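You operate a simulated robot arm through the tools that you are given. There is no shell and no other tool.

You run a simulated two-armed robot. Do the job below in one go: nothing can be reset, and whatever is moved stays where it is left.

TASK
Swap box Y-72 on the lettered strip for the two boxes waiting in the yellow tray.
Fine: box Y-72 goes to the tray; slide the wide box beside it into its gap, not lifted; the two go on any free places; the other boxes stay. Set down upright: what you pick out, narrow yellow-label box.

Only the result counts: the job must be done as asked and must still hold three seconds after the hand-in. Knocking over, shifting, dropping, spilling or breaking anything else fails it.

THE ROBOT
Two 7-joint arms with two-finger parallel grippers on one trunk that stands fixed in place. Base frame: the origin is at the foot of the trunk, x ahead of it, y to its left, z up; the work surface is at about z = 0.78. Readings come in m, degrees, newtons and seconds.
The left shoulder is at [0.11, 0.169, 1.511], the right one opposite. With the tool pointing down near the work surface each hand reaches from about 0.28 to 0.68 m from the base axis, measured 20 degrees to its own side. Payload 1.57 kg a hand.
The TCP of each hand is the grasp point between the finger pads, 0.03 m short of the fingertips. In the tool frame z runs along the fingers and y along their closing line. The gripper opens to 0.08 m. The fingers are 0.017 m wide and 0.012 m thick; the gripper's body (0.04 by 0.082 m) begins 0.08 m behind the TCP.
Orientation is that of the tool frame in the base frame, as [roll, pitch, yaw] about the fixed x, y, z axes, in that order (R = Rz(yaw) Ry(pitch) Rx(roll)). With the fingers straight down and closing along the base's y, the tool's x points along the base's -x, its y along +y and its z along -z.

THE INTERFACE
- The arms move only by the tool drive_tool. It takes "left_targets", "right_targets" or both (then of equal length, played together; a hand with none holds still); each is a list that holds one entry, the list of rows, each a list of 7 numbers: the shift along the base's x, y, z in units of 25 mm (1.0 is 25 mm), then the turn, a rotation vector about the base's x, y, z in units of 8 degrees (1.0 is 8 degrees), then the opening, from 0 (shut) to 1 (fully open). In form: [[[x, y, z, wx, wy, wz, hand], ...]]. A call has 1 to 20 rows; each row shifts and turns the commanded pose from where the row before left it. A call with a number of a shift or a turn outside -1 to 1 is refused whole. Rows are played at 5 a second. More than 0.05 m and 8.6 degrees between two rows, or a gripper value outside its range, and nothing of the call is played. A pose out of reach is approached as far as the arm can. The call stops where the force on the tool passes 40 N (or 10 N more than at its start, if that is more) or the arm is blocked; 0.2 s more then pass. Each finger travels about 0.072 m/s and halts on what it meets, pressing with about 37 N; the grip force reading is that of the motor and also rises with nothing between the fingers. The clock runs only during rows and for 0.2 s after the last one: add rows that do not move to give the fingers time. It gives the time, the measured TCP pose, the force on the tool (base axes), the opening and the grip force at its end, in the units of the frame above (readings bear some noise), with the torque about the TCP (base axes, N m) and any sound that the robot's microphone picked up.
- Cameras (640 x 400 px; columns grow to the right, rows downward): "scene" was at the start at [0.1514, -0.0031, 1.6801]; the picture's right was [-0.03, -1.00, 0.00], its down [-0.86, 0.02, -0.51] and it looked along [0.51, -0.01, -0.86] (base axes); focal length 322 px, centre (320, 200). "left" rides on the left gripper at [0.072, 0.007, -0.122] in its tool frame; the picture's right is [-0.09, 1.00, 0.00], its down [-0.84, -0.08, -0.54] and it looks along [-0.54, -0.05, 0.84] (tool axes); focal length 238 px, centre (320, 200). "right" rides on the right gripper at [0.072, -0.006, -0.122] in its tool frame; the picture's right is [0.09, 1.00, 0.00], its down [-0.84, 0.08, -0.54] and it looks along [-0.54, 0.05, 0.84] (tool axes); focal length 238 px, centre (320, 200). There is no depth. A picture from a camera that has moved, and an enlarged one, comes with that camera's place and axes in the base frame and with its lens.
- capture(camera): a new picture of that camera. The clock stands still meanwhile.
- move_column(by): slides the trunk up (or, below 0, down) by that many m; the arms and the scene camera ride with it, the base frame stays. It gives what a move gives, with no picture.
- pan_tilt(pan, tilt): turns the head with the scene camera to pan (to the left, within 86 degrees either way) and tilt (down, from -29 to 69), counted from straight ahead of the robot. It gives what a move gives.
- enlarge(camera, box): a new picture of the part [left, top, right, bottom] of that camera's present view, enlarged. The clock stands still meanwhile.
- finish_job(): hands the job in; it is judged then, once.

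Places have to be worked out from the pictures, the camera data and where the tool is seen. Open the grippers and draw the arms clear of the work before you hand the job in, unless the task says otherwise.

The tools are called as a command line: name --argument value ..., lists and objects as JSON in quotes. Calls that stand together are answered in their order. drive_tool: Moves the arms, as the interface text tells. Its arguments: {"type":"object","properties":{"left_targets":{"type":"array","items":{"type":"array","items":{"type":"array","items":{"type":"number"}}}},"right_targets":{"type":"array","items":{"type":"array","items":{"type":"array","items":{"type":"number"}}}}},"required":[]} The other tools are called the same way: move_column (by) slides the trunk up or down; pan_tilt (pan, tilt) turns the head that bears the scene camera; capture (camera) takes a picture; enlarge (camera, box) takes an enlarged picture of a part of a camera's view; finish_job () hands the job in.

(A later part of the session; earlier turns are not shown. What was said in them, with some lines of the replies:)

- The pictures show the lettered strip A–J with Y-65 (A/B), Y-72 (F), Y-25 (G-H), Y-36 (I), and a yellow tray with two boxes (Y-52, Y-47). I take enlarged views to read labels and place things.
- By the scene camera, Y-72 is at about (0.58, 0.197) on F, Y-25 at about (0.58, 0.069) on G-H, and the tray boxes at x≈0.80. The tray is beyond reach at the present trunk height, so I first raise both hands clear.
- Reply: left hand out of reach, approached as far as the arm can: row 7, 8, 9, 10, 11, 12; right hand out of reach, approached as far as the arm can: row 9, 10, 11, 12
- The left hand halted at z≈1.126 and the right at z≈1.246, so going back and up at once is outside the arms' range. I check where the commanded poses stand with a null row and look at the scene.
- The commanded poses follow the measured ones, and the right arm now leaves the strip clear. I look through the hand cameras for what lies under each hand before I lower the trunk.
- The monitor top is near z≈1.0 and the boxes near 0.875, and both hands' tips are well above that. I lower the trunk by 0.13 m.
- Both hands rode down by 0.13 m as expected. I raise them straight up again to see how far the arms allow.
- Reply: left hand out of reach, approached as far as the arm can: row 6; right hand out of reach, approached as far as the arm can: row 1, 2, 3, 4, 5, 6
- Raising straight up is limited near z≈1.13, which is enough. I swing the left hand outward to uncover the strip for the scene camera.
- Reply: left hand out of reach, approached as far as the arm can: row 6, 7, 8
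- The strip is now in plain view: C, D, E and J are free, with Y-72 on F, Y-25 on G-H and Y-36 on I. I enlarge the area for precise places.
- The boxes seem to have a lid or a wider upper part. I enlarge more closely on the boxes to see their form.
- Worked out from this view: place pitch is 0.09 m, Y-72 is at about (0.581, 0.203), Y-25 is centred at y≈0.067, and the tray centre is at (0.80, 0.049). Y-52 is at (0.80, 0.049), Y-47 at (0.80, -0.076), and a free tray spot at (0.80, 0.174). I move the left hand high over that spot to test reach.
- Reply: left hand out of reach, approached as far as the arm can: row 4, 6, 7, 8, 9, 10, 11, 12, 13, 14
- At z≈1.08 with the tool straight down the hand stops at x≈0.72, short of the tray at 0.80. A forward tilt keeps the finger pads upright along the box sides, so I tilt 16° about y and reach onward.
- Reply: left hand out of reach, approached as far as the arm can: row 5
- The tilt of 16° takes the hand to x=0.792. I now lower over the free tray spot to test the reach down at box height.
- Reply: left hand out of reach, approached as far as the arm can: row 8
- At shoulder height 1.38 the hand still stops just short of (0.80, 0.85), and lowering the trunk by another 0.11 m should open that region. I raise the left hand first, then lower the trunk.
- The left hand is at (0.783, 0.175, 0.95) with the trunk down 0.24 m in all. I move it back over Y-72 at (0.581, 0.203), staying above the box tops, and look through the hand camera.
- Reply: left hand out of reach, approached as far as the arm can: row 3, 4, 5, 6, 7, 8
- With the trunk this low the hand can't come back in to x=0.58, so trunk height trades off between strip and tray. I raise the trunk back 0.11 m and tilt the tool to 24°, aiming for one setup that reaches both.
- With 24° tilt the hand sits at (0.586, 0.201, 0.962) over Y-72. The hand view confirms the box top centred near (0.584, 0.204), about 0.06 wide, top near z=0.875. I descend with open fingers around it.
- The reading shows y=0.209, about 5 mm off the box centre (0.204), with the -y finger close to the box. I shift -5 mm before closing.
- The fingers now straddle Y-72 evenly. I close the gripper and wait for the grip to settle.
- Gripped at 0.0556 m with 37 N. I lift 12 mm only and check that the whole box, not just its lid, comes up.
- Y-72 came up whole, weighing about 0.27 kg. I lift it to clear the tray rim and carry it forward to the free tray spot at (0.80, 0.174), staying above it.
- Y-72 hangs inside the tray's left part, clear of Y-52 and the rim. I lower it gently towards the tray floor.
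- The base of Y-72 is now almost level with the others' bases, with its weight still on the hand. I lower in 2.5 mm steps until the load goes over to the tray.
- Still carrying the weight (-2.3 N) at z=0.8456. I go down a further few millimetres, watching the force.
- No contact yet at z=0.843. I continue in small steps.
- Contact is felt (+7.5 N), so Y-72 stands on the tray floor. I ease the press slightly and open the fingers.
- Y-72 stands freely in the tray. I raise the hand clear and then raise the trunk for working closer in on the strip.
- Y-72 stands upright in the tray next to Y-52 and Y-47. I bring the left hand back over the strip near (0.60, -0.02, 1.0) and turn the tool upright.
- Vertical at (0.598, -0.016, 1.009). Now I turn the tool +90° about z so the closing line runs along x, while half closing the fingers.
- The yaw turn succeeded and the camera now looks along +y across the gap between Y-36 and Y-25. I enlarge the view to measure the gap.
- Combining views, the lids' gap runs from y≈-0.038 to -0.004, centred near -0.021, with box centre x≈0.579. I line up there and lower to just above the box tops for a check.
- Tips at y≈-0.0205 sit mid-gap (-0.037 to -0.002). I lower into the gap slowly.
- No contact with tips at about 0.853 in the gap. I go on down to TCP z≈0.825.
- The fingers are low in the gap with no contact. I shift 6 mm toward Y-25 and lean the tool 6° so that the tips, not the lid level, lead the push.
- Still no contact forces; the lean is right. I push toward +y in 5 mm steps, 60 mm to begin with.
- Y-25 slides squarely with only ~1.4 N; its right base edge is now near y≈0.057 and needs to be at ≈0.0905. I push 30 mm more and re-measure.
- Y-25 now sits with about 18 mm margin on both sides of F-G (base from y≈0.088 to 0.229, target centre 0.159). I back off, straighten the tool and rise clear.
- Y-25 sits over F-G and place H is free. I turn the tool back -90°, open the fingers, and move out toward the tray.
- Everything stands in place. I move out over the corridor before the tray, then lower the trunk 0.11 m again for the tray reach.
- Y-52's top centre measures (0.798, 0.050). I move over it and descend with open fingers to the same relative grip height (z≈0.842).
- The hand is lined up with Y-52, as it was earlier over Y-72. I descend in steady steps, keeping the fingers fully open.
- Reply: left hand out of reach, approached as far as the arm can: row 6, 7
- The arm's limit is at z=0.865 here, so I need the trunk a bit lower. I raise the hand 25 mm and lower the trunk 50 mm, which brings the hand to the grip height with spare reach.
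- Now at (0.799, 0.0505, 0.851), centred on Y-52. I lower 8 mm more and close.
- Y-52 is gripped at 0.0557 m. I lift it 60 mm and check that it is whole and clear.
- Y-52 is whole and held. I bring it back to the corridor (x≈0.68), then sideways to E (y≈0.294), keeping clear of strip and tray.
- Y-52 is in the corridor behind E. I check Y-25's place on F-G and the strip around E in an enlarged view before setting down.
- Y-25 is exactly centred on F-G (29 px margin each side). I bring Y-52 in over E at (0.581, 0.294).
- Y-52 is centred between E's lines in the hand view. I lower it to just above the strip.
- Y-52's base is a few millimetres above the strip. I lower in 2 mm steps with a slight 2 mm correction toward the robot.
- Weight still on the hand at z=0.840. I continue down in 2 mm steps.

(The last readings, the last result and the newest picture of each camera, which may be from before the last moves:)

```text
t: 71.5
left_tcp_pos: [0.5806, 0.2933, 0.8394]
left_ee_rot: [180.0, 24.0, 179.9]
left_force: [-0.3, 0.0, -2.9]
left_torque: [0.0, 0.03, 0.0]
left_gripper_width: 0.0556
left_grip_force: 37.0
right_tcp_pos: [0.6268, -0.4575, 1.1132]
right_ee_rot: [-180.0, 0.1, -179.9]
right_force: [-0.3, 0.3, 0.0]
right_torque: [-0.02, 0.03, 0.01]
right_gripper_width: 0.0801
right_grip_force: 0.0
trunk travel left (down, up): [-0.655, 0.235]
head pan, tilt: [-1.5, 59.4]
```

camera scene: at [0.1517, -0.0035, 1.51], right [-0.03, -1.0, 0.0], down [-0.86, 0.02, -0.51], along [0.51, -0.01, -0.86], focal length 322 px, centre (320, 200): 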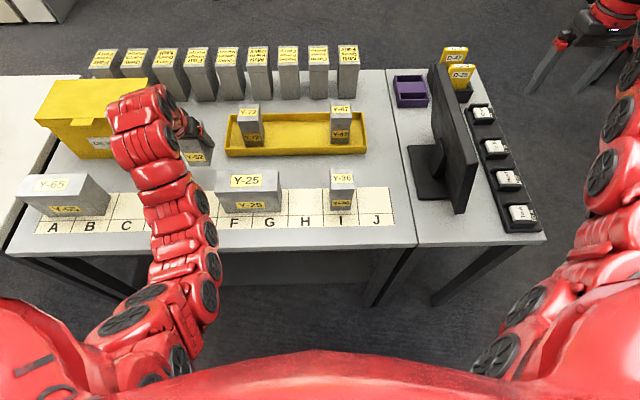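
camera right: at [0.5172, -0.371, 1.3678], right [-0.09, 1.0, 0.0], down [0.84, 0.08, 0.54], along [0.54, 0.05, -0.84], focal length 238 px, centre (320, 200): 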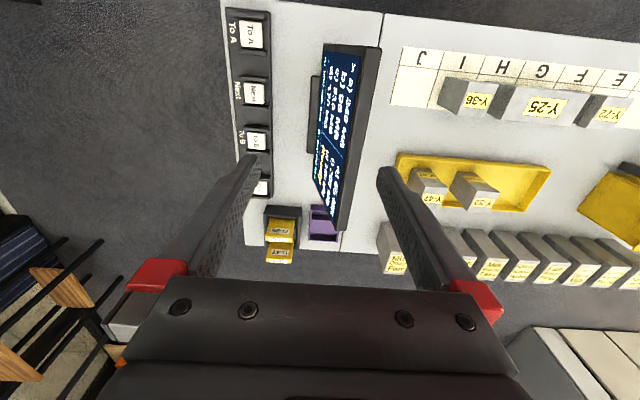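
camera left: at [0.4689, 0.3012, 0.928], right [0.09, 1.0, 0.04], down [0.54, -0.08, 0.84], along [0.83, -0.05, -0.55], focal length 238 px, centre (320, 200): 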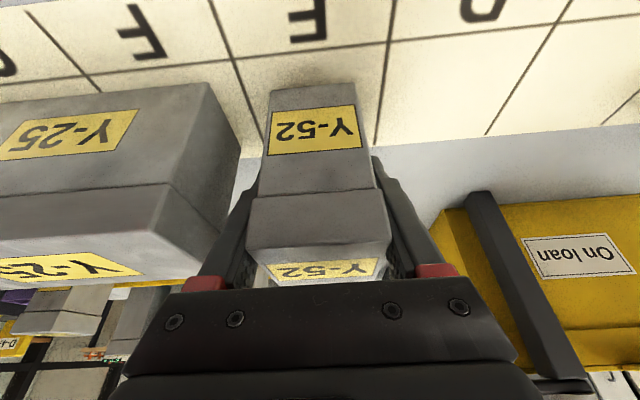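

drive_tool --left_targets '[[[0, 0, -0.08, 0, 0, 0, 0.4], [0, 0, 0, 0, 0, 0, 0.4]]]'

```text
t: 72.1
left_tcp_pos: [0.5807, 0.2946, 0.8382]
left_ee_rot: [179.9, 24.1, -180.0]
left_force: [-0.8, -0.1, -2.7]
left_torque: [0.02, -0.02, 0.02]
left_gripper_width: 0.0556
left_grip_force: 37.4
right_tcp_pos: [0.6261, -0.4578, 1.112]
right_ee_rot: [-180.0, 0.2, -179.8]
right_force: [0.5, -0.9, 0.3]
right_torque: [0.02, 0.01, 0.0]
right_gripper_width: 0.0801
right_grip_force: 0.1
trunk travel left (down, up): [-0.655, 0.235]
head pan, tilt: [-1.5, 59.4]
```

The weight is still on the hand (-2.7 N) at z≈0.838. I take another 2 mm step, watching for contact.

drive_tool --left_targets '[[[0, 0, -0.08, 0, 0, 0, 0.4], [0, 0, 0, 0, 0, 0, 0.4]]]'

```text
t: 72.7
left_tcp_pos: [0.5803, 0.294, 0.8371]
left_ee_rot: [179.9, 24.2, 179.9]
left_force: [-0.9, 0.2, 9.6]
left_torque: [-0.26, 0.43, -0.05]
left_gripper_width: 0.0559
left_grip_force: 37.0
right_tcp_pos: [0.6258, -0.4578, 1.1123]
right_ee_rot: [180.0, 0.2, -179.8]
right_force: [-0.4, 0.5, 0.0]
right_torque: [0.0, -0.01, 0.0]
right_gripper_width: 0.08
right_grip_force: 0.1
trunk travel left (down, up): [-0.655, 0.235]
head pan, tilt: [-1.5, 59.4]
```

Contact: +9.6 N, so Y-52 stands on the strip. I ease the press by about 1 mm and open the fingers.

drive_tool --left_targets '[[[0, 0, 0.05, 0, 0, 0, 0.4], [0, 0, 0, 0, 0, 0, 0.72], [0, 0, 0, 0, 0, 0, 0.85], [0, 0, 0, 0, 0, 0, 1], [0, 0, 0, 0, 0, 0, 1]]]'

capture --camera "left"

```text
t: 73.9
left_tcp_pos: [0.5807, 0.292, 0.8367]
left_ee_rot: [179.8, 24.0, 180.0]
left_force: [0.4, 0.0, 0.4]
left_torque: [0.02, 0.01, 0.0]
left_gripper_width: 0.0803
left_grip_force: 0.0
right_tcp_pos: [0.6267, -0.4567, 1.1119]
right_ee_rot: [180.0, 0.1, -179.9]
right_force: [0.0, 0.1, 1.0]
right_torque: [0.03, -0.02, -0.01]
right_gripper_width: 0.08
right_grip_force: 0.0
trunk travel left (down, up): [-0.655, 0.235]
head pan, tilt: [-1.5, 59.4]
```

```text
taken
camera left: at [0.4666, 0.2996, 0.9198], right [0.09, 1.0, 0.04], down [0.54, -0.08, 0.84], along [0.83, -0.05, -0.55], focal length 238 px, centre (320, 200)
```

left: 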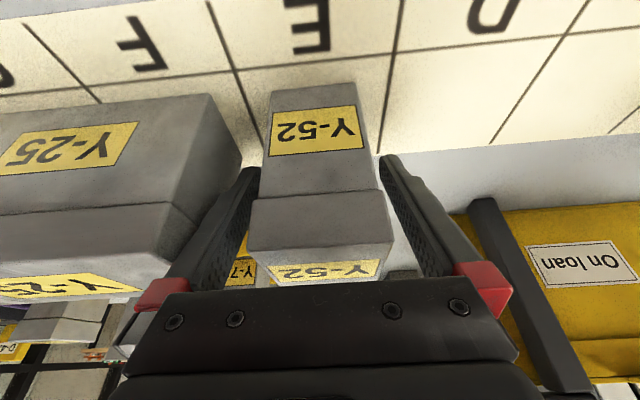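

Y-52 stands free on E with the fingers clear on both sides. I rise straight up by raising the trunk 0.11 m.

move_column --by 0.11

capture --camera "left"

```text
t: 75.3
left_tcp_pos: [0.5807, 0.2931, 0.9465]
left_ee_rot: [-180.0, 24.0, 179.9]
left_force: [0.1, -0.2, -0.3]
left_torque: [0.01, -0.01, -0.03]
left_gripper_width: 0.0801
left_grip_force: 0.0
right_tcp_pos: [0.6269, -0.458, 1.2218]
right_ee_rot: [179.9, 0.1, -180.0]
right_force: [0.0, 0.2, -0.2]
right_torque: [0.03, -0.03, -0.02]
right_gripper_width: 0.08
right_grip_force: 0.0
trunk travel left (down, up): [-0.765, 0.125]
head pan, tilt: [-1.5, 59.4]
```

```text
taken
camera left: at [0.4668, 0.2996, 1.0296], right [0.09, 1.0, 0.04], down [0.54, -0.08, 0.84], along [0.83, -0.05, -0.55], focal length 238 px, centre (320, 200)
```

left: 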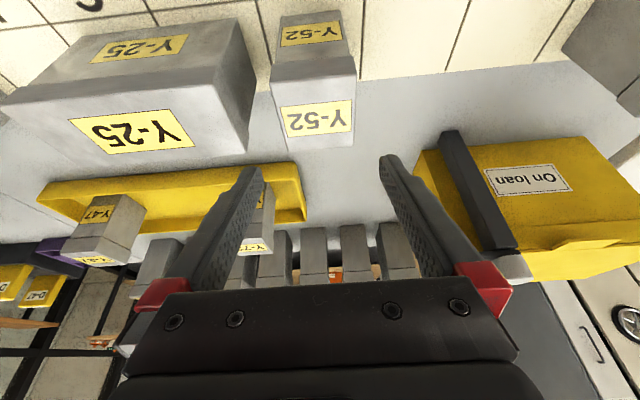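

Y-52 stands upright on E. I move the left hand high across to the tray's right part near Y-47 and tilt it to 32°, since Y-47 lies farther from the left shoulder.

drive_tool --left_targets '[[[0, 0, 0.6, 0, 0, 0, 1], [0.32, -0.97, 0.1, 0, 0, 0, 1], [0.32, -0.97, 0.1, 0, 0, 0, 1], [0.32, -0.97, 0.1, 0, 0, 0, 1], [0.32, -0.97, 0.1, 0, 0, 0, 1], [0.32, -0.97, 0.1, 0, 0, 0, 1], [0.32, -0.97, 0.1, 0, 0, 0, 1], [0.32, -0.97, 0.1, 0, 0, 0, 1], [0.32, -0.97, 0.1, 0, 0, 0, 1], [0.32, -0.97, 0.1, 0, 0, 0, 1], [0.32, -0.97, 0.1, 0, 0, 0, 1], [0.32, -0.97, 0.1, 0, 0, 0, 1], [0.32, -0.97, 0.1, 0, 0, 0, 1], [0.32, -0.97, 0.1, 0, 0, 0, 1], [0.32, -0.97, 0.1, 0, 0, 0, 1], [0.32, -0.97, 0.1, 0, 0, 0, 1], [0, 0, 0, 0, -1, 0, 1]]]'

capture --camera "left"

capture --camera "scene"

```text
t: 78.9
left_tcp_pos: [0.7006, -0.0694, 0.9984]
left_ee_rot: [180.0, 32.1, 180.0]
left_force: [-0.2, 0.1, -0.4]
left_torque: [-0.02, -0.01, 0.01]
left_gripper_width: 0.0801
left_grip_force: 0.0
right_tcp_pos: [0.626, -0.4586, 1.2229]
right_ee_rot: [-180.0, 0.2, -179.9]
right_force: [-0.2, 0.4, 0.2]
right_torque: [0.02, -0.02, -0.01]
right_gripper_width: 0.0801
right_grip_force: 0.1
trunk travel left (down, up): [-0.765, 0.125]
head pan, tilt: [-1.5, 59.4]
```

```text
taken
camera left: at [0.5765, -0.0621, 1.0653], right [0.08, 1.0, 0.05], down [0.42, -0.08, 0.9], along [0.9, -0.05, -0.42], focal length 238 px, centre (320, 200)
```

left: 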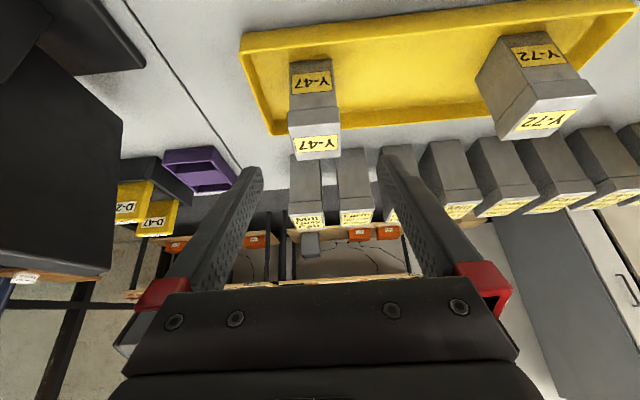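

```text
taken
camera scene: at [0.1499, -0.003, 1.6202], right [-0.03, -1.0, 0.0], down [-0.86, 0.02, -0.51], along [0.51, -0.01, -0.86], focal length 322 px, centre (320, 200)
```

scene: 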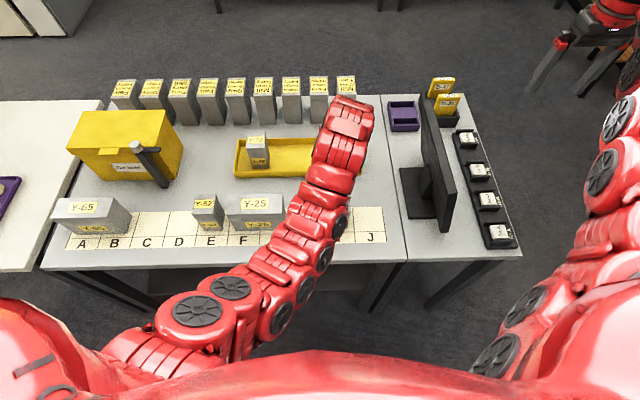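

Y-72 in the tray and Y-52 on E look right. I raise the hand 40 mm, then lower the trunk 0.11 m, keeping the tips above the box tops.

drive_tool --left_targets '[[[0.5, -0.14, 0.8, 0, 0, 0, 1], [0.5, -0.14, 0.8, 0, 0, 0, 1], [0, 0, 0, 0, 0, 0, 1]]]'

move_column --by -0.11

capture --camera "left"

```text
t: 79.7
left_tcp_pos: [0.7254, -0.0782, 1.0376]
left_ee_rot: [180.0, 31.9, 179.9]
left_force: [-0.2, -0.6, 0.5]
left_torque: [0.0, -0.01, -0.01]
left_gripper_width: 0.0799
left_grip_force: 0.0
right_tcp_pos: [0.6263, -0.4572, 1.222]
right_ee_rot: [180.0, 0.1, -179.9]
right_force: [-0.1, 0.3, 0.7]
right_torque: [0.0, -0.01, 0.0]
right_gripper_width: 0.08
right_grip_force: 0.0
trunk travel left (down, up): [-0.765, 0.125]
head pan, tilt: [-1.5, 59.4]
```

```text
t: 81.1
left_tcp_pos: [0.7259, -0.0787, 0.9282]
left_ee_rot: [179.9, 32.0, 179.9]
left_force: [0.5, -0.2, -0.8]
left_torque: [0.0, 0.0, 0.01]
left_gripper_width: 0.0803
left_grip_force: 0.1
right_tcp_pos: [0.6261, -0.458, 1.1124]
right_ee_rot: [-180.0, 0.0, -179.8]
right_force: [-0.8, -0.2, -0.3]
right_torque: [-0.01, 0.01, 0.0]
right_gripper_width: 0.0801
right_grip_force: 0.0
trunk travel left (down, up): [-0.655, 0.235]
head pan, tilt: [-1.5, 59.4]
```

```text
taken
camera left: at [0.6012, -0.071, 0.9948], right [0.08, 1.0, 0.05], down [0.42, -0.08, 0.9], along [0.9, -0.05, -0.43], focal length 238 px, centre (320, 200)
```

left: 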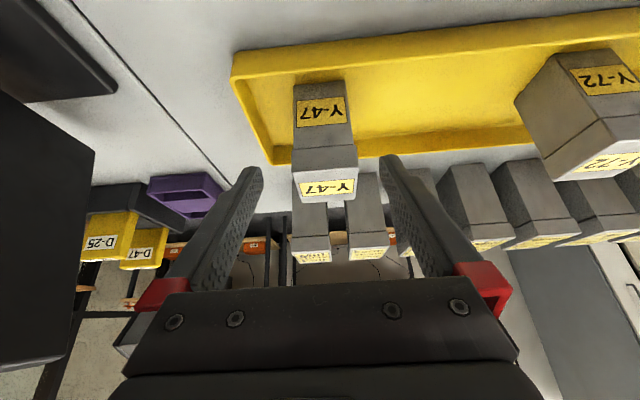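

Y-47's top is centred at y≈-0.076. I move over it at z≈0.94.

drive_tool --left_targets '[[[0, 0.04, 0.5, 0, 0, 0, 1], [1, 0.04, 0, 0, 0, 0, 1], [1, 0.04, 0, 0, 0, 0, 1], [0.96, 0, 0, 0, 0, 0, 1], [0, 0, 0, 0, 0, 0, 1]]]'

capture --camera "left"

```text
t: 82.3
left_tcp_pos: [0.8, -0.0739, 0.9399]
left_ee_rot: [180.0, 31.9, -179.9]
left_force: [0.3, -0.3, -0.3]
left_torque: [0.01, 0.04, -0.01]
left_gripper_width: 0.0801
left_grip_force: 0.1
right_tcp_pos: [0.6261, -0.4582, 1.1133]
right_ee_rot: [-180.0, 0.1, -179.9]
right_force: [0.0, -1.0, 1.1]
right_torque: [0.02, -0.03, -0.02]
right_gripper_width: 0.0801
right_grip_force: 0.0
trunk travel left (down, up): [-0.655, 0.235]
head pan, tilt: [-1.5, 59.4]
```

```text
taken
camera left: at [0.6753, -0.0674, 1.0062], right [0.08, 1.0, 0.05], down [0.42, -0.08, 0.9], along [0.9, -0.05, -0.43], focal length 238 px, centre (320, 200)
```

left: 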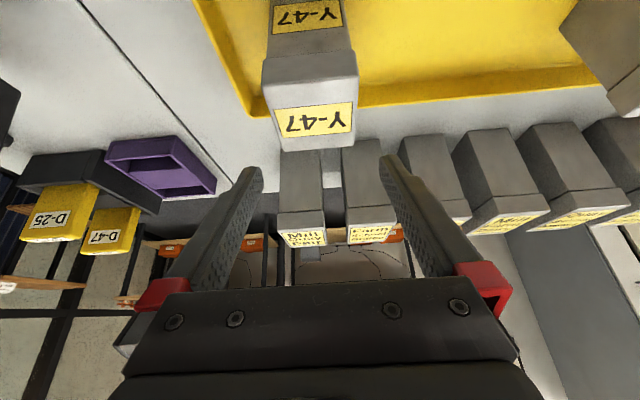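

Centre measured again at y≈-0.076, x≈0.797. I nudge -2 mm in y and descend around Y-47.

drive_tool --left_targets '[[[0, -0.08, -0.3, 0, 0, 0, 1], [0, 0, -0.6, 0, 0, 0, 1], [0, 0, -0.6, 0, 0, 0, 1], [0, 0, -0.6, 0, 0, 0, 1], [0, 0, -0.6, 0, 0, 0, 1], [0, 0, -0.6, 0, 0, 0, 1], [0, 0, 0, 0, 0, 0, 1]]]'

capture --camera "left"

```text
t: 83.9
left_tcp_pos: [0.7915, -0.0774, 0.858]
left_ee_rot: [-180.0, 32.1, 180.0]
left_force: [-1.0, -0.6, 1.2]
left_torque: [0.0, 0.01, -0.01]
left_gripper_width: 0.0799
left_grip_force: 0.0
left hand out of reach, approached as far as the arm can: row 5, 6
right_tcp_pos: [0.6265, -0.458, 1.1131]
right_ee_rot: [180.0, 0.1, -179.8]
right_force: [-0.6, 0.7, 0.2]
right_torque: [-0.01, 0.02, 0.0]
right_gripper_width: 0.0801
right_grip_force: 0.2
trunk travel left (down, up): [-0.655, 0.235]
head pan, tilt: [-1.5, 59.4]
```

```text
taken
camera left: at [0.6675, -0.0713, 0.9241], right [0.08, 1.0, 0.05], down [0.42, -0.08, 0.9], along [0.9, -0.05, -0.43], focal length 238 px, centre (320, 200)
```

left: 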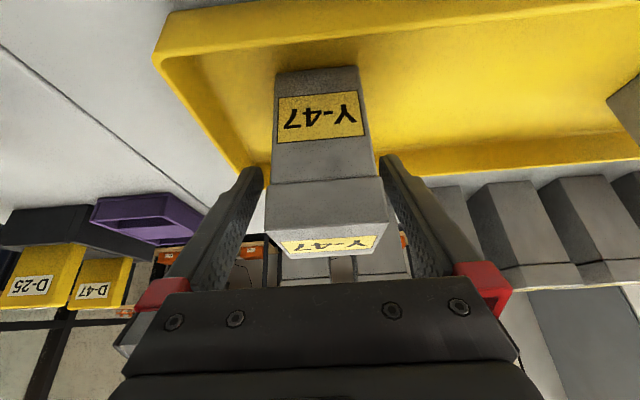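

The arm stopped at its limit 5 mm short in x. As before, I raise the hand a little and lower the trunk to gain reach.

drive_tool --left_targets '[[[0, 0.05, 0.6, 0, 0, 0, 1], [0.15, 0, 0.6, 0, 0, 0, 1], [0.15, 0, 0, 0, 0, 0, 1], [0, 0, 0, 0, 0, 0, 1]]]'

move_column --by -0.04

capture --camera "left"

```text
t: 84.9
left_tcp_pos: [0.7993, -0.0772, 0.888]
left_ee_rot: [180.0, 31.9, 180.0]
left_force: [0.2, 0.0, 0.5]
left_torque: [-0.01, -0.01, -0.01]
left_gripper_width: 0.0801
left_grip_force: 0.1
right_tcp_pos: [0.6269, -0.4577, 1.1134]
right_ee_rot: [-179.9, 0.1, -179.8]
right_force: [0.3, -0.1, 0.0]
right_torque: [0.01, 0.0, 0.02]
right_gripper_width: 0.0797
right_grip_force: 0.0
trunk travel left (down, up): [-0.655, 0.235]
head pan, tilt: [-1.5, 59.4]
```

```text
t: 85.8
left_tcp_pos: [0.7984, -0.0769, 0.8487]
left_ee_rot: [-180.0, 32.0, 179.8]
left_force: [-0.1, -0.3, 0.3]
left_torque: [0.0, 0.02, 0.0]
left_gripper_width: 0.0801
left_grip_force: 0.0
right_tcp_pos: [0.6257, -0.4582, 1.0727]
right_ee_rot: [-179.9, 0.1, -180.0]
right_force: [0.3, 0.2, 0.2]
right_torque: [0.03, -0.02, 0.01]
right_gripper_width: 0.0802
right_grip_force: 0.1
trunk travel left (down, up): [-0.615, 0.275]
head pan, tilt: [-1.5, 59.4]
```

```text
taken
camera left: at [0.6753, -0.0703, 0.9153], right [0.08, 1.0, 0.05], down [0.42, -0.08, 0.9], along [0.9, -0.05, -0.43], focal length 238 px, centre (320, 200)
```

left: 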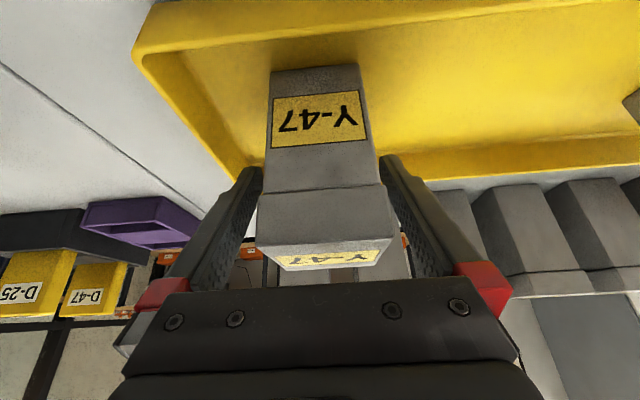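

Well centred now at (0.798, -0.077, 0.849). I shift 7 mm forward so that the tilted pads sit on the middle of the box, then close.

drive_tool --left_targets '[[[0.15, 0, 0, 0, 0, 0, 1], [0.15, 0, 0, 0, 0, 0, 1], [0, 0, 0, 0, 0, 0, 0.7], [0, 0, 0, 0, 0, 0, 0.5], [0, 0, 0, 0, 0, 0, 0.4], [0, 0, 0, 0, 0, 0, 0.4]]]'

capture --camera "left"

```text
t: 87.2
left_tcp_pos: [0.8003, -0.0764, 0.8473]
left_ee_rot: [180.0, 31.9, 180.0]
left_force: [0.6, 1.8, 0.6]
left_torque: [0.09, -0.07, 0.02]
left_gripper_width: 0.0559
left_grip_force: 36.7
left hand out of reach, approached as far as the arm can: row 1, 2
right_tcp_pos: [0.6276, -0.4577, 1.0743]
right_ee_rot: [-180.0, 0.1, -179.9]
right_force: [0.5, -0.3, 0.1]
right_torque: [-0.02, -0.01, -0.04]
right_gripper_width: 0.0799
right_grip_force: 0.1
trunk travel left (down, up): [-0.615, 0.275]
head pan, tilt: [-1.5, 59.4]
```

```text
taken
camera left: at [0.676, -0.0698, 0.9158], right [0.08, 1.0, 0.05], down [0.42, -0.08, 0.9], along [0.9, -0.05, -0.43], focal length 238 px, centre (320, 200)
```

left: 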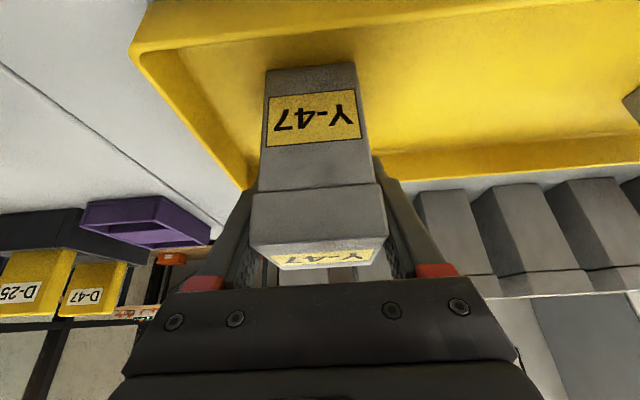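

Gripped at 0.0559 m, 37 N. I lift Y-47 gently and check.

drive_tool --left_targets '[[[0, 0, 0.3, 0, 0, 0, 0.4], [0, 0, 0.5, 0, 0, 0, 0.4], [0, 0, 0.8, 0, 0, 0, 0.4], [0, 0, 0.8, 0, 0, 0, 0.4], [0, 0, 0, 0, 0, 0, 0.4]]]'

capture --camera "left"

capture --camera "scene"

```text
t: 88.4
left_tcp_pos: [0.8012, -0.0771, 0.9108]
left_ee_rot: [180.0, 31.8, 179.9]
left_force: [0.5, -0.1, -3.1]
left_torque: [-0.02, 0.03, 0.03]
left_gripper_width: 0.0554
left_grip_force: 37.0
right_tcp_pos: [0.6272, -0.4579, 1.0711]
right_ee_rot: [180.0, 0.1, -179.9]
right_force: [-0.4, -0.6, -0.2]
right_torque: [0.01, 0.0, -0.01]
right_gripper_width: 0.0801
right_grip_force: 0.1
trunk travel left (down, up): [-0.615, 0.275]
head pan, tilt: [-1.5, 59.4]
```

```text
taken
camera left: at [0.6769, -0.0703, 0.9758], right [0.08, 1.0, 0.05], down [0.42, -0.08, 0.9], along [0.9, -0.05, -0.43], focal length 238 px, centre (320, 200)
```

left: 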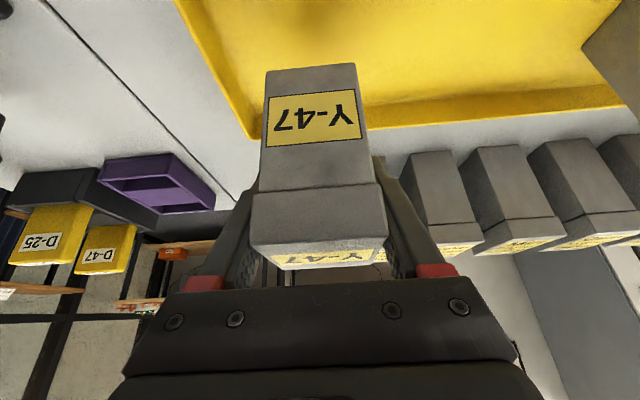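

```text
taken
camera scene: at [0.152, -0.0034, 1.47], right [-0.03, -1.0, 0.0], down [-0.86, 0.02, -0.51], along [0.51, -0.01, -0.86], focal length 322 px, centre (320, 200)
```

scene: 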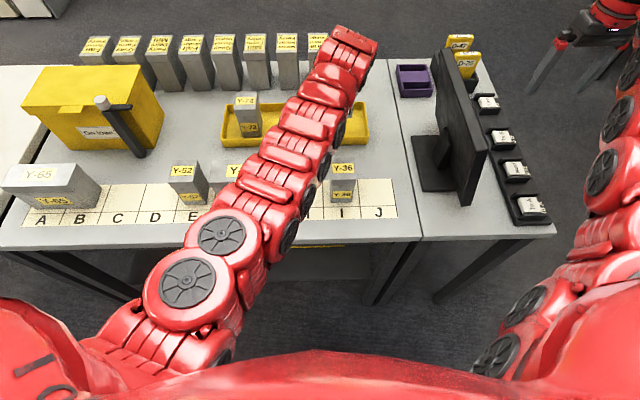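

Y-47 is held whole. I raise the trunk 0.08 m so the box bottom clears all other boxes, then bring it back to x≈0.66.

move_column --by 0.08

drive_tool --left_targets '[[[-0.8, 0, 0, 0, 0, 0, 0.4], [-0.8, 0, 0, 0, 0, 0, 0.4], [-0.8, 0, 0, 0, 0, 0, 0.4], [-0.8, 0, 0, 0, 0, 0, 0.4], [-0.8, 0, 0, 0, 0, 0, 0.4], [-0.8, 0, 0, 0, 0, 0, 0.4], [-0.8, 0, 0, 0, 0, 0, 0.4], [0, 0, 0, 0, 0, 0, 0.4]]]'

capture --camera "left"

```text
t: 89.5
left_tcp_pos: [0.8009, -0.0767, 0.9888]
left_ee_rot: [-180.0, 31.9, 180.0]
left_force: [0.1, 0.1, -2.7]
left_torque: [0.02, -0.01, 0.05]
left_gripper_width: 0.0557
left_grip_force: 37.0
right_tcp_pos: [0.626, -0.4582, 1.1523]
right_ee_rot: [179.9, 0.1, -179.9]
right_force: [0.3, -0.5, 0.6]
right_torque: [-0.02, -0.01, 0.0]
right_gripper_width: 0.0802
right_grip_force: 0.0
trunk travel left (down, up): [-0.695, 0.195]
head pan, tilt: [-1.5, 59.4]
```

```text
t: 91.3
left_tcp_pos: [0.6616, -0.0761, 0.9886]
left_ee_rot: [179.9, 31.9, 179.9]
left_force: [-0.9, -0.1, -2.1]
left_torque: [-0.04, -0.02, -0.03]
left_gripper_width: 0.0557
left_grip_force: 37.0
right_tcp_pos: [0.6279, -0.4579, 1.1522]
right_ee_rot: [-180.0, 0.2, -179.9]
right_force: [0.2, 0.2, -1.0]
right_torque: [-0.02, -0.01, -0.01]
right_gripper_width: 0.08
right_grip_force: 0.1
trunk travel left (down, up): [-0.695, 0.195]
head pan, tilt: [-1.5, 59.4]
```

```text
taken
camera left: at [0.5372, -0.0694, 1.0559], right [0.08, 1.0, 0.05], down [0.42, -0.08, 0.9], along [0.9, -0.05, -0.43], focal length 238 px, centre (320, 200)
```

left: 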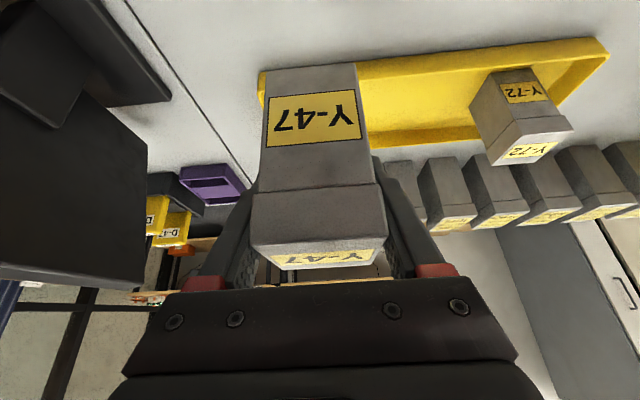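

Clear of everything at (0.662, -0.076, 0.989). I carry Y-47 sideways behind the strip to y≈0.384.

drive_tool --left_targets '[[[0, 0.9, 0, 0, 0, 0, 0.4], [0, 0.98, 0, 0, 0, 0, 0.4], [0, 0.98, 0, 0, 0, 0, 0.4], [0, 0.98, 0, 0, 0, 0, 0.4], [0, 0.98, 0, 0, 0, 0, 0.4], [0, 0.98, 0, 0, 0, 0, 0.4], [0, 0.98, 0, 0, 0, 0, 0.4], [0, 0.98, 0, 0, 0, 0, 0.4], [0, 0.98, 0, 0, 0, 0, 0.4], [0, 0.98, 0, 0, 0, 0, 0.4], [0, 0.98, 0, 0, 0, 0, 0.4], [0, 0.98, 0, 0, 0, 0, 0.4], [0, 0.98, 0, 0, 0, 0, 0.4], [0, 0.98, 0, 0, 0, 0, 0.4], [0, 0.98, 0, 0, 0, 0, 0.4], [0, 0.98, 0, 0, 0, 0, 0.4], [0, 0.98, 0, 0, 0, 0, 0.4], [0, 0.98, 0, 0, 0, 0, 0.4], [0, 0.84, 0, 0, 0, 0, 0.4], [0, 0, 0, 0, 0, 0, 0.4]]]'

capture --camera "left"

capture --camera "scene"

```text
t: 95.5
left_tcp_pos: [0.6614, 0.3838, 0.9896]
left_ee_rot: [-179.9, 31.9, 179.9]
left_force: [-0.7, -1.1, -2.7]
left_torque: [-0.02, -0.02, 0.02]
left_gripper_width: 0.0559
left_grip_force: 37.2
right_tcp_pos: [0.6273, -0.4575, 1.152]
right_ee_rot: [180.0, 0.1, -179.9]
right_force: [0.1, 0.0, 0.2]
right_torque: [0.01, -0.02, -0.01]
right_gripper_width: 0.0803
right_grip_force: 0.0
trunk travel left (down, up): [-0.695, 0.195]
head pan, tilt: [-1.5, 59.4]
```

```text
taken
camera left: at [0.5376, 0.39, 1.0564], right [0.08, 1.0, 0.05], down [0.42, -0.08, 0.9], along [0.9, -0.05, -0.43], focal length 238 px, centre (320, 200)
```

left: 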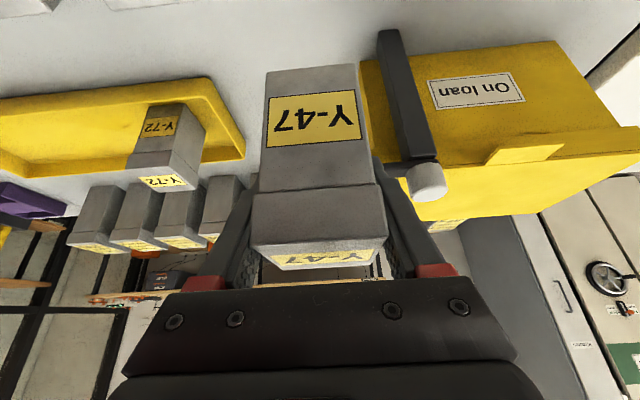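

```text
taken
camera scene: at [0.1517, -0.0035, 1.55], right [-0.03, -1.0, 0.0], down [-0.86, 0.02, -0.51], along [0.51, -0.01, -0.86], focal length 322 px, centre (320, 200)
```

scene: 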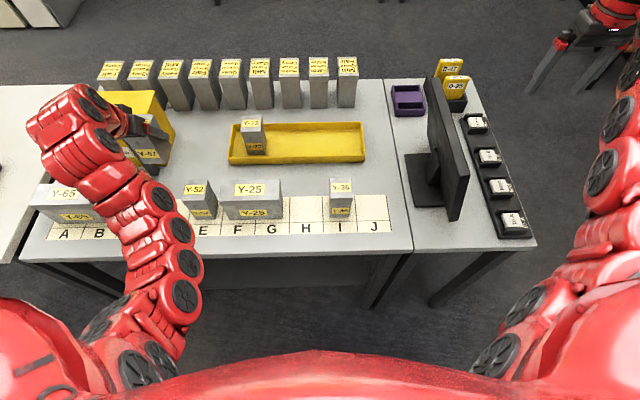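

Y-47 is behind D, clear of the "On loan" bin. I bring it in over D at x≈0.583.

drive_tool --left_targets '[[[-0.78, 0, 0, 0, 0, 0, 0.4], [-0.78, 0, 0, 0, 0, 0, 0.4], [-0.78, 0, 0, 0, 0, 0, 0.4], [-0.78, 0, 0, 0, 0, 0, 0.4], [0, 0, 0, 0, 0, 0, 0.4]]]'

capture --camera "left"

```text
t: 96.7
left_tcp_pos: [0.5814, 0.3843, 0.9908]
left_ee_rot: [179.9, 31.8, 179.9]
left_force: [-0.6, 0.3, -2.4]
left_torque: [-0.01, -0.02, 0.02]
left_gripper_width: 0.0555
left_grip_force: 36.7
right_tcp_pos: [0.6272, -0.457, 1.1533]
right_ee_rot: [180.0, 0.1, -179.9]
right_force: [-0.5, -0.1, 0.0]
right_torque: [-0.01, -0.02, 0.01]
right_gripper_width: 0.08
right_grip_force: 0.0
trunk travel left (down, up): [-0.695, 0.195]
head pan, tilt: [-1.5, 59.4]
```

```text
taken
camera left: at [0.4576, 0.3899, 1.057], right [0.08, 1.0, 0.05], down [0.42, -0.08, 0.9], along [0.9, -0.05, -0.43], focal length 238 px, centre (320, 200)
```

left: 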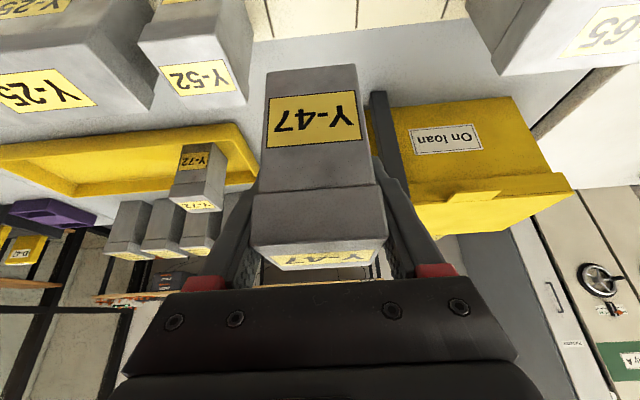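

Over D at (0.581, 0.384). I lower to about 20 mm above the strip and check the alignment with D's lines.

drive_tool --left_targets '[[[0, 0, -0.7, 0, 0, 0, 0.4], [0, 0, -0.7, 0, 0, 0, 0.4], [0, 0, -0.7, 0, 0, 0, 0.4], [0, 0, -0.7, 0, 0, 0, 0.4], [0, 0, -0.7, 0, 0, 0, 0.4], [0, 0, -0.7, 0, 0, 0, 0.4], [0, 0, -0.7, 0, 0, 0, 0.4], [0, 0, 0, 0, 0, 0, 0.4]]]'

capture --camera "left"

enlarge --camera "scene" --box '[90, 150, 290, 250]'

```text
t: 98.5
left_tcp_pos: [0.5833, 0.3842, 0.8681]
left_ee_rot: [-180.0, 32.1, 180.0]
left_force: [-1.0, -0.6, -2.0]
left_torque: [0.0, -0.01, -0.01]
left_gripper_width: 0.0559
left_grip_force: 36.9
right_tcp_pos: [0.6272, -0.457, 1.1525]
right_ee_rot: [-179.9, 0.2, -180.0]
right_force: [-0.6, -0.6, 0.1]
right_torque: [0.02, 0.01, 0.0]
right_gripper_width: 0.0799
right_grip_force: 0.0
trunk travel left (down, up): [-0.695, 0.195]
head pan, tilt: [-1.5, 59.4]
```

```text
taken
camera left: at [0.4592, 0.3911, 0.9343], right [0.08, 1.0, 0.05], down [0.42, -0.08, 0.9], along [0.9, -0.05, -0.43], focal length 238 px, centre (320, 200)
```

left: 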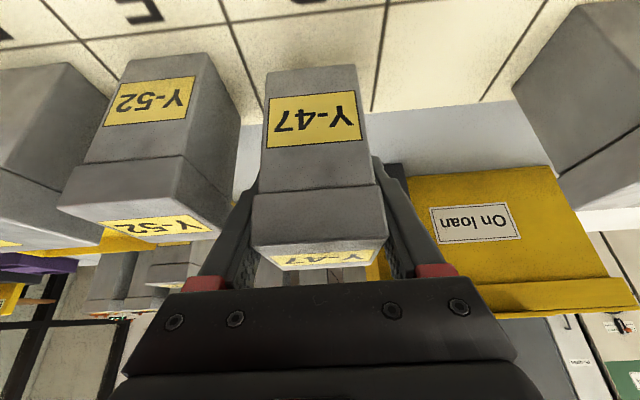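

```text
3.20 times, centred on (190, 200) of scene
camera zoom: at [0.1516, -0.0031, 1.55], right [-0.03, -1.0, 0.0], down [-0.86, 0.02, -0.51], along [0.51, -0.01, -0.86], focal length 1032 px, centre (736, 200)
```

zoom: 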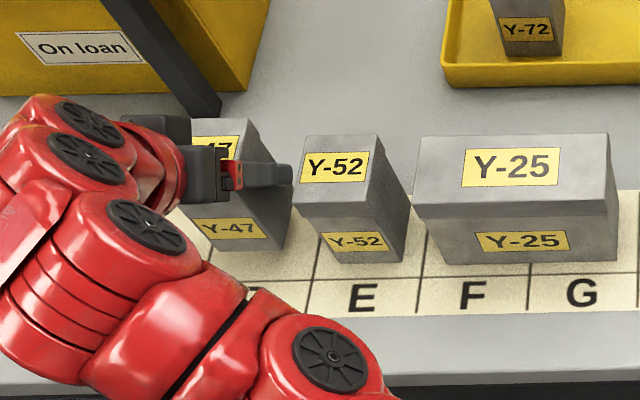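

Y-47 lines up inside D with a good gap to Y-52. I lower the remaining distance in small steps.

drive_tool --left_targets '[[[0, 0, -0.4, 0, 0, 0, 0.4], [0, 0, -0.3, 0, 0, 0, 0.4], [0, 0, -0.08, 0, 0, 0, 0.4], [0, 0, 0, 0, 0, 0, 0.4]]]'

```text
t: 99.5
left_tcp_pos: [0.5829, 0.3834, 0.8471]
left_ee_rot: [179.9, 31.9, 179.9]
left_force: [0.2, -0.1, -2.2]
left_torque: [-0.01, -0.01, 0.02]
left_gripper_width: 0.0556
left_grip_force: 37.2
right_tcp_pos: [0.626, -0.458, 1.1524]
right_ee_rot: [180.0, 0.2, 180.0]
right_force: [0.3, 0.1, -0.2]
right_torque: [0.03, -0.01, 0.0]
right_gripper_width: 0.0802
right_grip_force: 0.1
trunk travel left (down, up): [-0.695, 0.195]
head pan, tilt: [-1.5, 59.4]
```

Still carrying the weight at z=0.847. I take two more 2 mm steps.

drive_tool --left_targets '[[[0, 0, -0.08, 0, 0, 0, 0.4], [0, 0, -0.06, 0, 0, 0, 0.4], [0, 0, 0, 0, 0, 0, 0.4]]]'

```text
t: 100.3
left_tcp_pos: [0.5828, 0.3831, 0.8452]
left_ee_rot: [179.9, 32.1, 179.9]
left_force: [0.5, 1.7, 4.8]
left_torque: [-0.05, 0.21, -0.03]
left_gripper_width: 0.0554
left_grip_force: 36.6
right_tcp_pos: [0.626, -0.4574, 1.1521]
right_ee_rot: [-180.0, 0.1, -179.9]
right_force: [-0.7, -0.3, 0.1]
right_torque: [-0.04, 0.01, 0.02]
right_gripper_width: 0.0805
right_grip_force: 0.1
trunk travel left (down, up): [-0.695, 0.195]
head pan, tilt: [-1.5, 59.4]
```

Contact (+4.8 N): Y-47 stands on D. I open the fingers.

drive_tool --left_targets '[[[0, 0, 0.02, 0, 0, 0, 0.4], [0, 0, 0, 0, 0, 0, 0.72], [0, 0, 0, 0, 0, 0, 0.85], [0, 0, 0, 0, 0, 0, 1], [0, 0, 0, 0, 0, 0, 1]]]'

capture --camera "left"

```text
t: 101.5
left_tcp_pos: [0.5826, 0.383, 0.8437]
left_ee_rot: [-179.9, 31.9, 179.9]
left_force: [-0.6, -0.6, 0.3]
left_torque: [0.01, -0.01, 0.0]
left_gripper_width: 0.08
left_grip_force: 0.0
right_tcp_pos: [0.6272, -0.4568, 1.1526]
right_ee_rot: [-179.9, 0.1, -180.0]
right_force: [0.4, 0.4, -0.3]
right_torque: [-0.01, 0.01, 0.01]
right_gripper_width: 0.08
right_grip_force: 0.1
trunk travel left (down, up): [-0.695, 0.195]
head pan, tilt: [-1.5, 59.4]
```

```text
taken
camera left: at [0.4585, 0.3893, 0.9107], right [0.08, 1.0, 0.05], down [0.42, -0.08, 0.9], along [0.9, -0.05, -0.43], focal length 238 px, centre (320, 200)
```

left: 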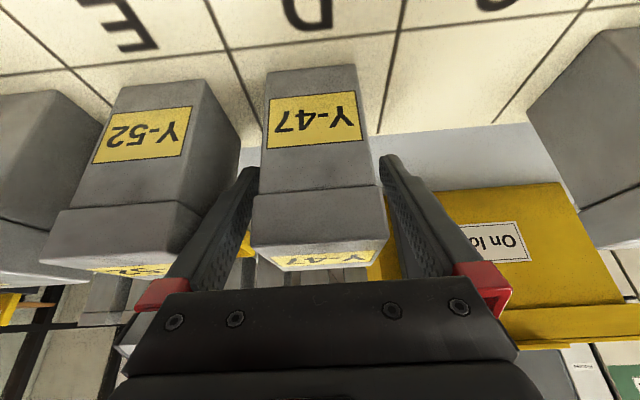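

The fingers are clear on both sides of Y-47. I rise straight up with the trunk by 0.15 m.

move_column --by 0.15

capture --camera "left"

capture --camera "scene"

```text
t: 103.3
left_tcp_pos: [0.5812, 0.3826, 0.9944]
left_ee_rot: [-180.0, 31.9, 179.9]
left_force: [-0.4, -0.3, 0.1]
left_torque: [0.04, -0.01, -0.02]
left_gripper_width: 0.0802
left_grip_force: 0.0
right_tcp_pos: [0.6262, -0.4569, 1.3014]
right_ee_rot: [-180.0, 0.1, -179.8]
right_force: [-0.6, 0.7, -0.3]
right_torque: [-0.01, -0.01, 0.02]
right_gripper_width: 0.0798
right_grip_force: 0.1
trunk travel left (down, up): [-0.845, 0.045]
head pan, tilt: [-1.5, 59.4]
```

```text
taken
camera left: at [0.4586, 0.3894, 1.0606], right [0.08, 1.0, 0.05], down [0.42, -0.08, 0.9], along [0.9, -0.05, -0.43], focal length 238 px, centre (320, 200)
```

left: 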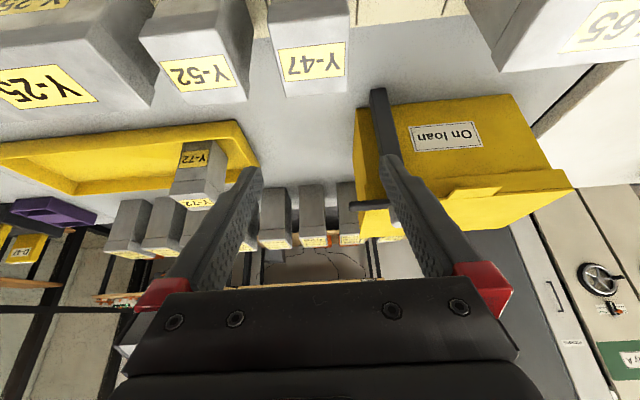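

```text
taken
camera scene: at [0.1515, -0.0032, 1.7], right [-0.03, -1.0, 0.0], down [-0.86, 0.02, -0.51], along [0.51, -0.01, -0.86], focal length 322 px, centre (320, 200)
```

scene: 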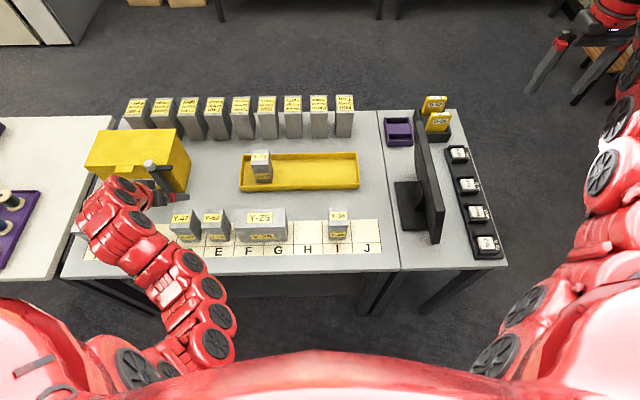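

All three moved boxes stand in place. I draw the left hand up and away from the work.

drive_tool --left_targets '[[[0, 0, 1, 0, 0, 0, 1], [0, 0, 1, 0, 0, 0, 1], [0, 0, 1, 0, 0, 0, 1], [0, 0, 1, 0, 0, 0, 1], [0.5, 0.5, 0.5, 0, 1, 0, 1], [0.5, 0.5, 0.5, 0, 1, 0, 1], [0, 1, 0, 0, 0, 0, 1], [0, 1, 0, 0, 0, 0, 1], [0, 1, 0, 0, 0, 0, 1], [0, 1, 0, 0, 0, 0, 1]]]'

capture --camera "scene"

```text
t: 105.5
left_tcp_pos: [0.6072, 0.5062, 1.1175]
left_ee_rot: [-179.9, 16.0, -179.9]
left_force: [-0.1, 0.3, -0.6]
left_torque: [-0.04, 0.01, 0.0]
left_gripper_width: 0.0803
left_grip_force: 0.2
right_tcp_pos: [0.6277, -0.4565, 1.3041]
right_ee_rot: [-179.9, 0.1, -180.0]
right_force: [0.4, 0.1, -0.1]
right_torque: [-0.04, 0.02, 0.03]
right_gripper_width: 0.0801
right_grip_force: 0.0
trunk travel left (down, up): [-0.845, 0.045]
head pan, tilt: [-1.5, 59.4]
```

```text
taken
camera scene: at [0.151, -0.0022, 1.7001], right [-0.03, -1.0, 0.0], down [-0.86, 0.02, -0.51], along [0.51, -0.01, -0.86], focal length 322 px, centre (320, 200)
```

scene: 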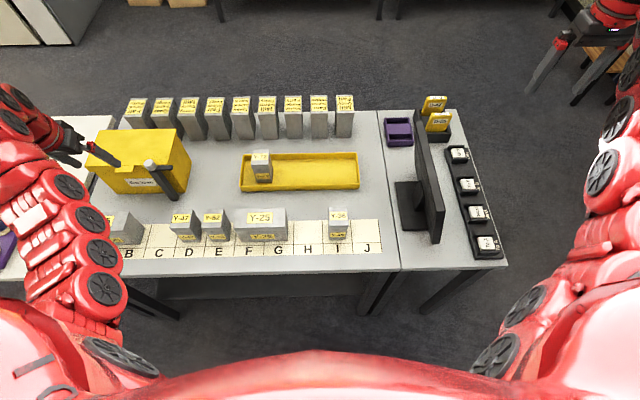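

The work area is clear of both arms. I check the final arrangement in enlarged views.

enlarge --camera "scene" --box '[110, 140, 390, 270]'

enlarge --camera "scene" --box '[150, 195, 300, 265]'

capture --camera "left"

```text
2.29 times, centred on (250, 205) of scene
camera zoom: at [0.151, -0.0022, 1.7001], right [-0.03, -1.0, 0.0], down [-0.86, 0.02, -0.51], along [0.51, -0.01, -0.86], focal length 737 px, centre (480, 189)
```

zoom: 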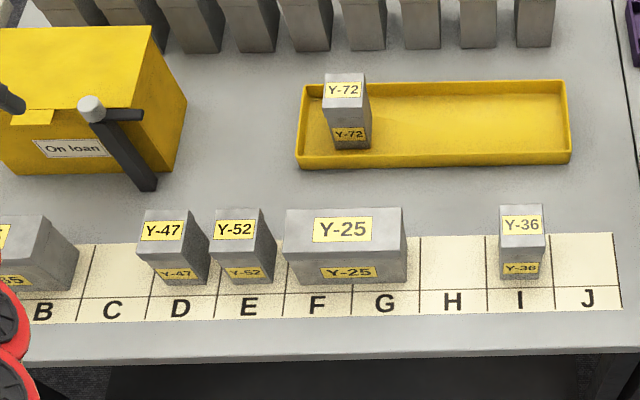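

```text
4.27 times, centred on (225, 230) of scene
camera zoom: at [0.151, -0.0022, 1.7001], right [-0.03, -1.0, 0.0], down [-0.86, 0.02, -0.51], along [0.51, -0.01, -0.86], focal length 1375 px, centre (725, 72)
```

zoom: 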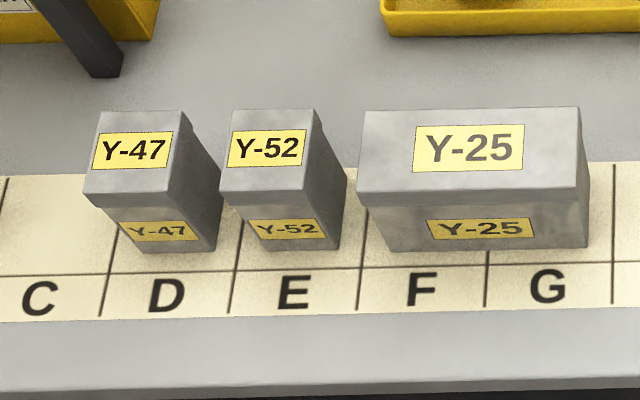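

```text
taken
camera left: at [0.5059, 0.5124, 1.2168], right [0.09, 1.0, 0.02], down [0.65, -0.08, 0.75], along [0.75, -0.05, -0.66], focal length 238 px, centre (320, 200)
```

left: 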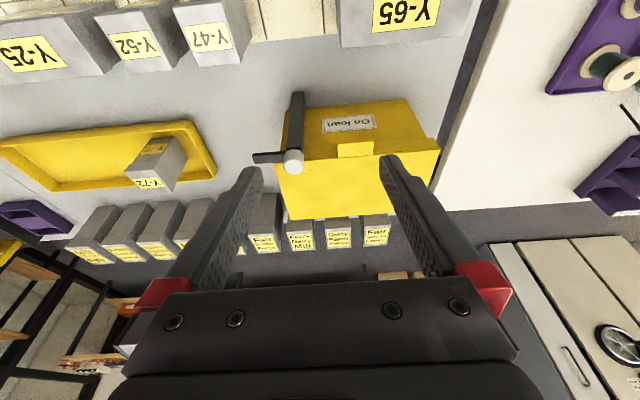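

Final state as the pictures show it:
- Y-72 stands upright in the tray.
- Y-25 was slid onto F-G.
- Y-52 stands upright on E and Y-47 on D.
- Y-36 and Y-65 are untouched.

Both grippers are open and clear of the work, so I hand the job in.

finish_job

```text
The job is handed in.
```

The swap is done and the job is handed in. I have not seen the judge's result.

- **Y-72:** it stands upright in the left part of the yellow tray.
- **Y-25 (the wide box):** I pushed it along the table into the gap, without lifting it. It now sits centred on F and G.
- **Y-52 and Y-47:** they came out of the tray and stand upright on E and D.
- **Other boxes:** Y-36 is still on I and Y-65 on A–B. In the last pictures nothing else looked moved or knocked over.

Both grippers are open. The left hand is parked high to the left, with its fingertips about 1.09 m up, and the right hand stayed off to the right and was not used on the boxes.
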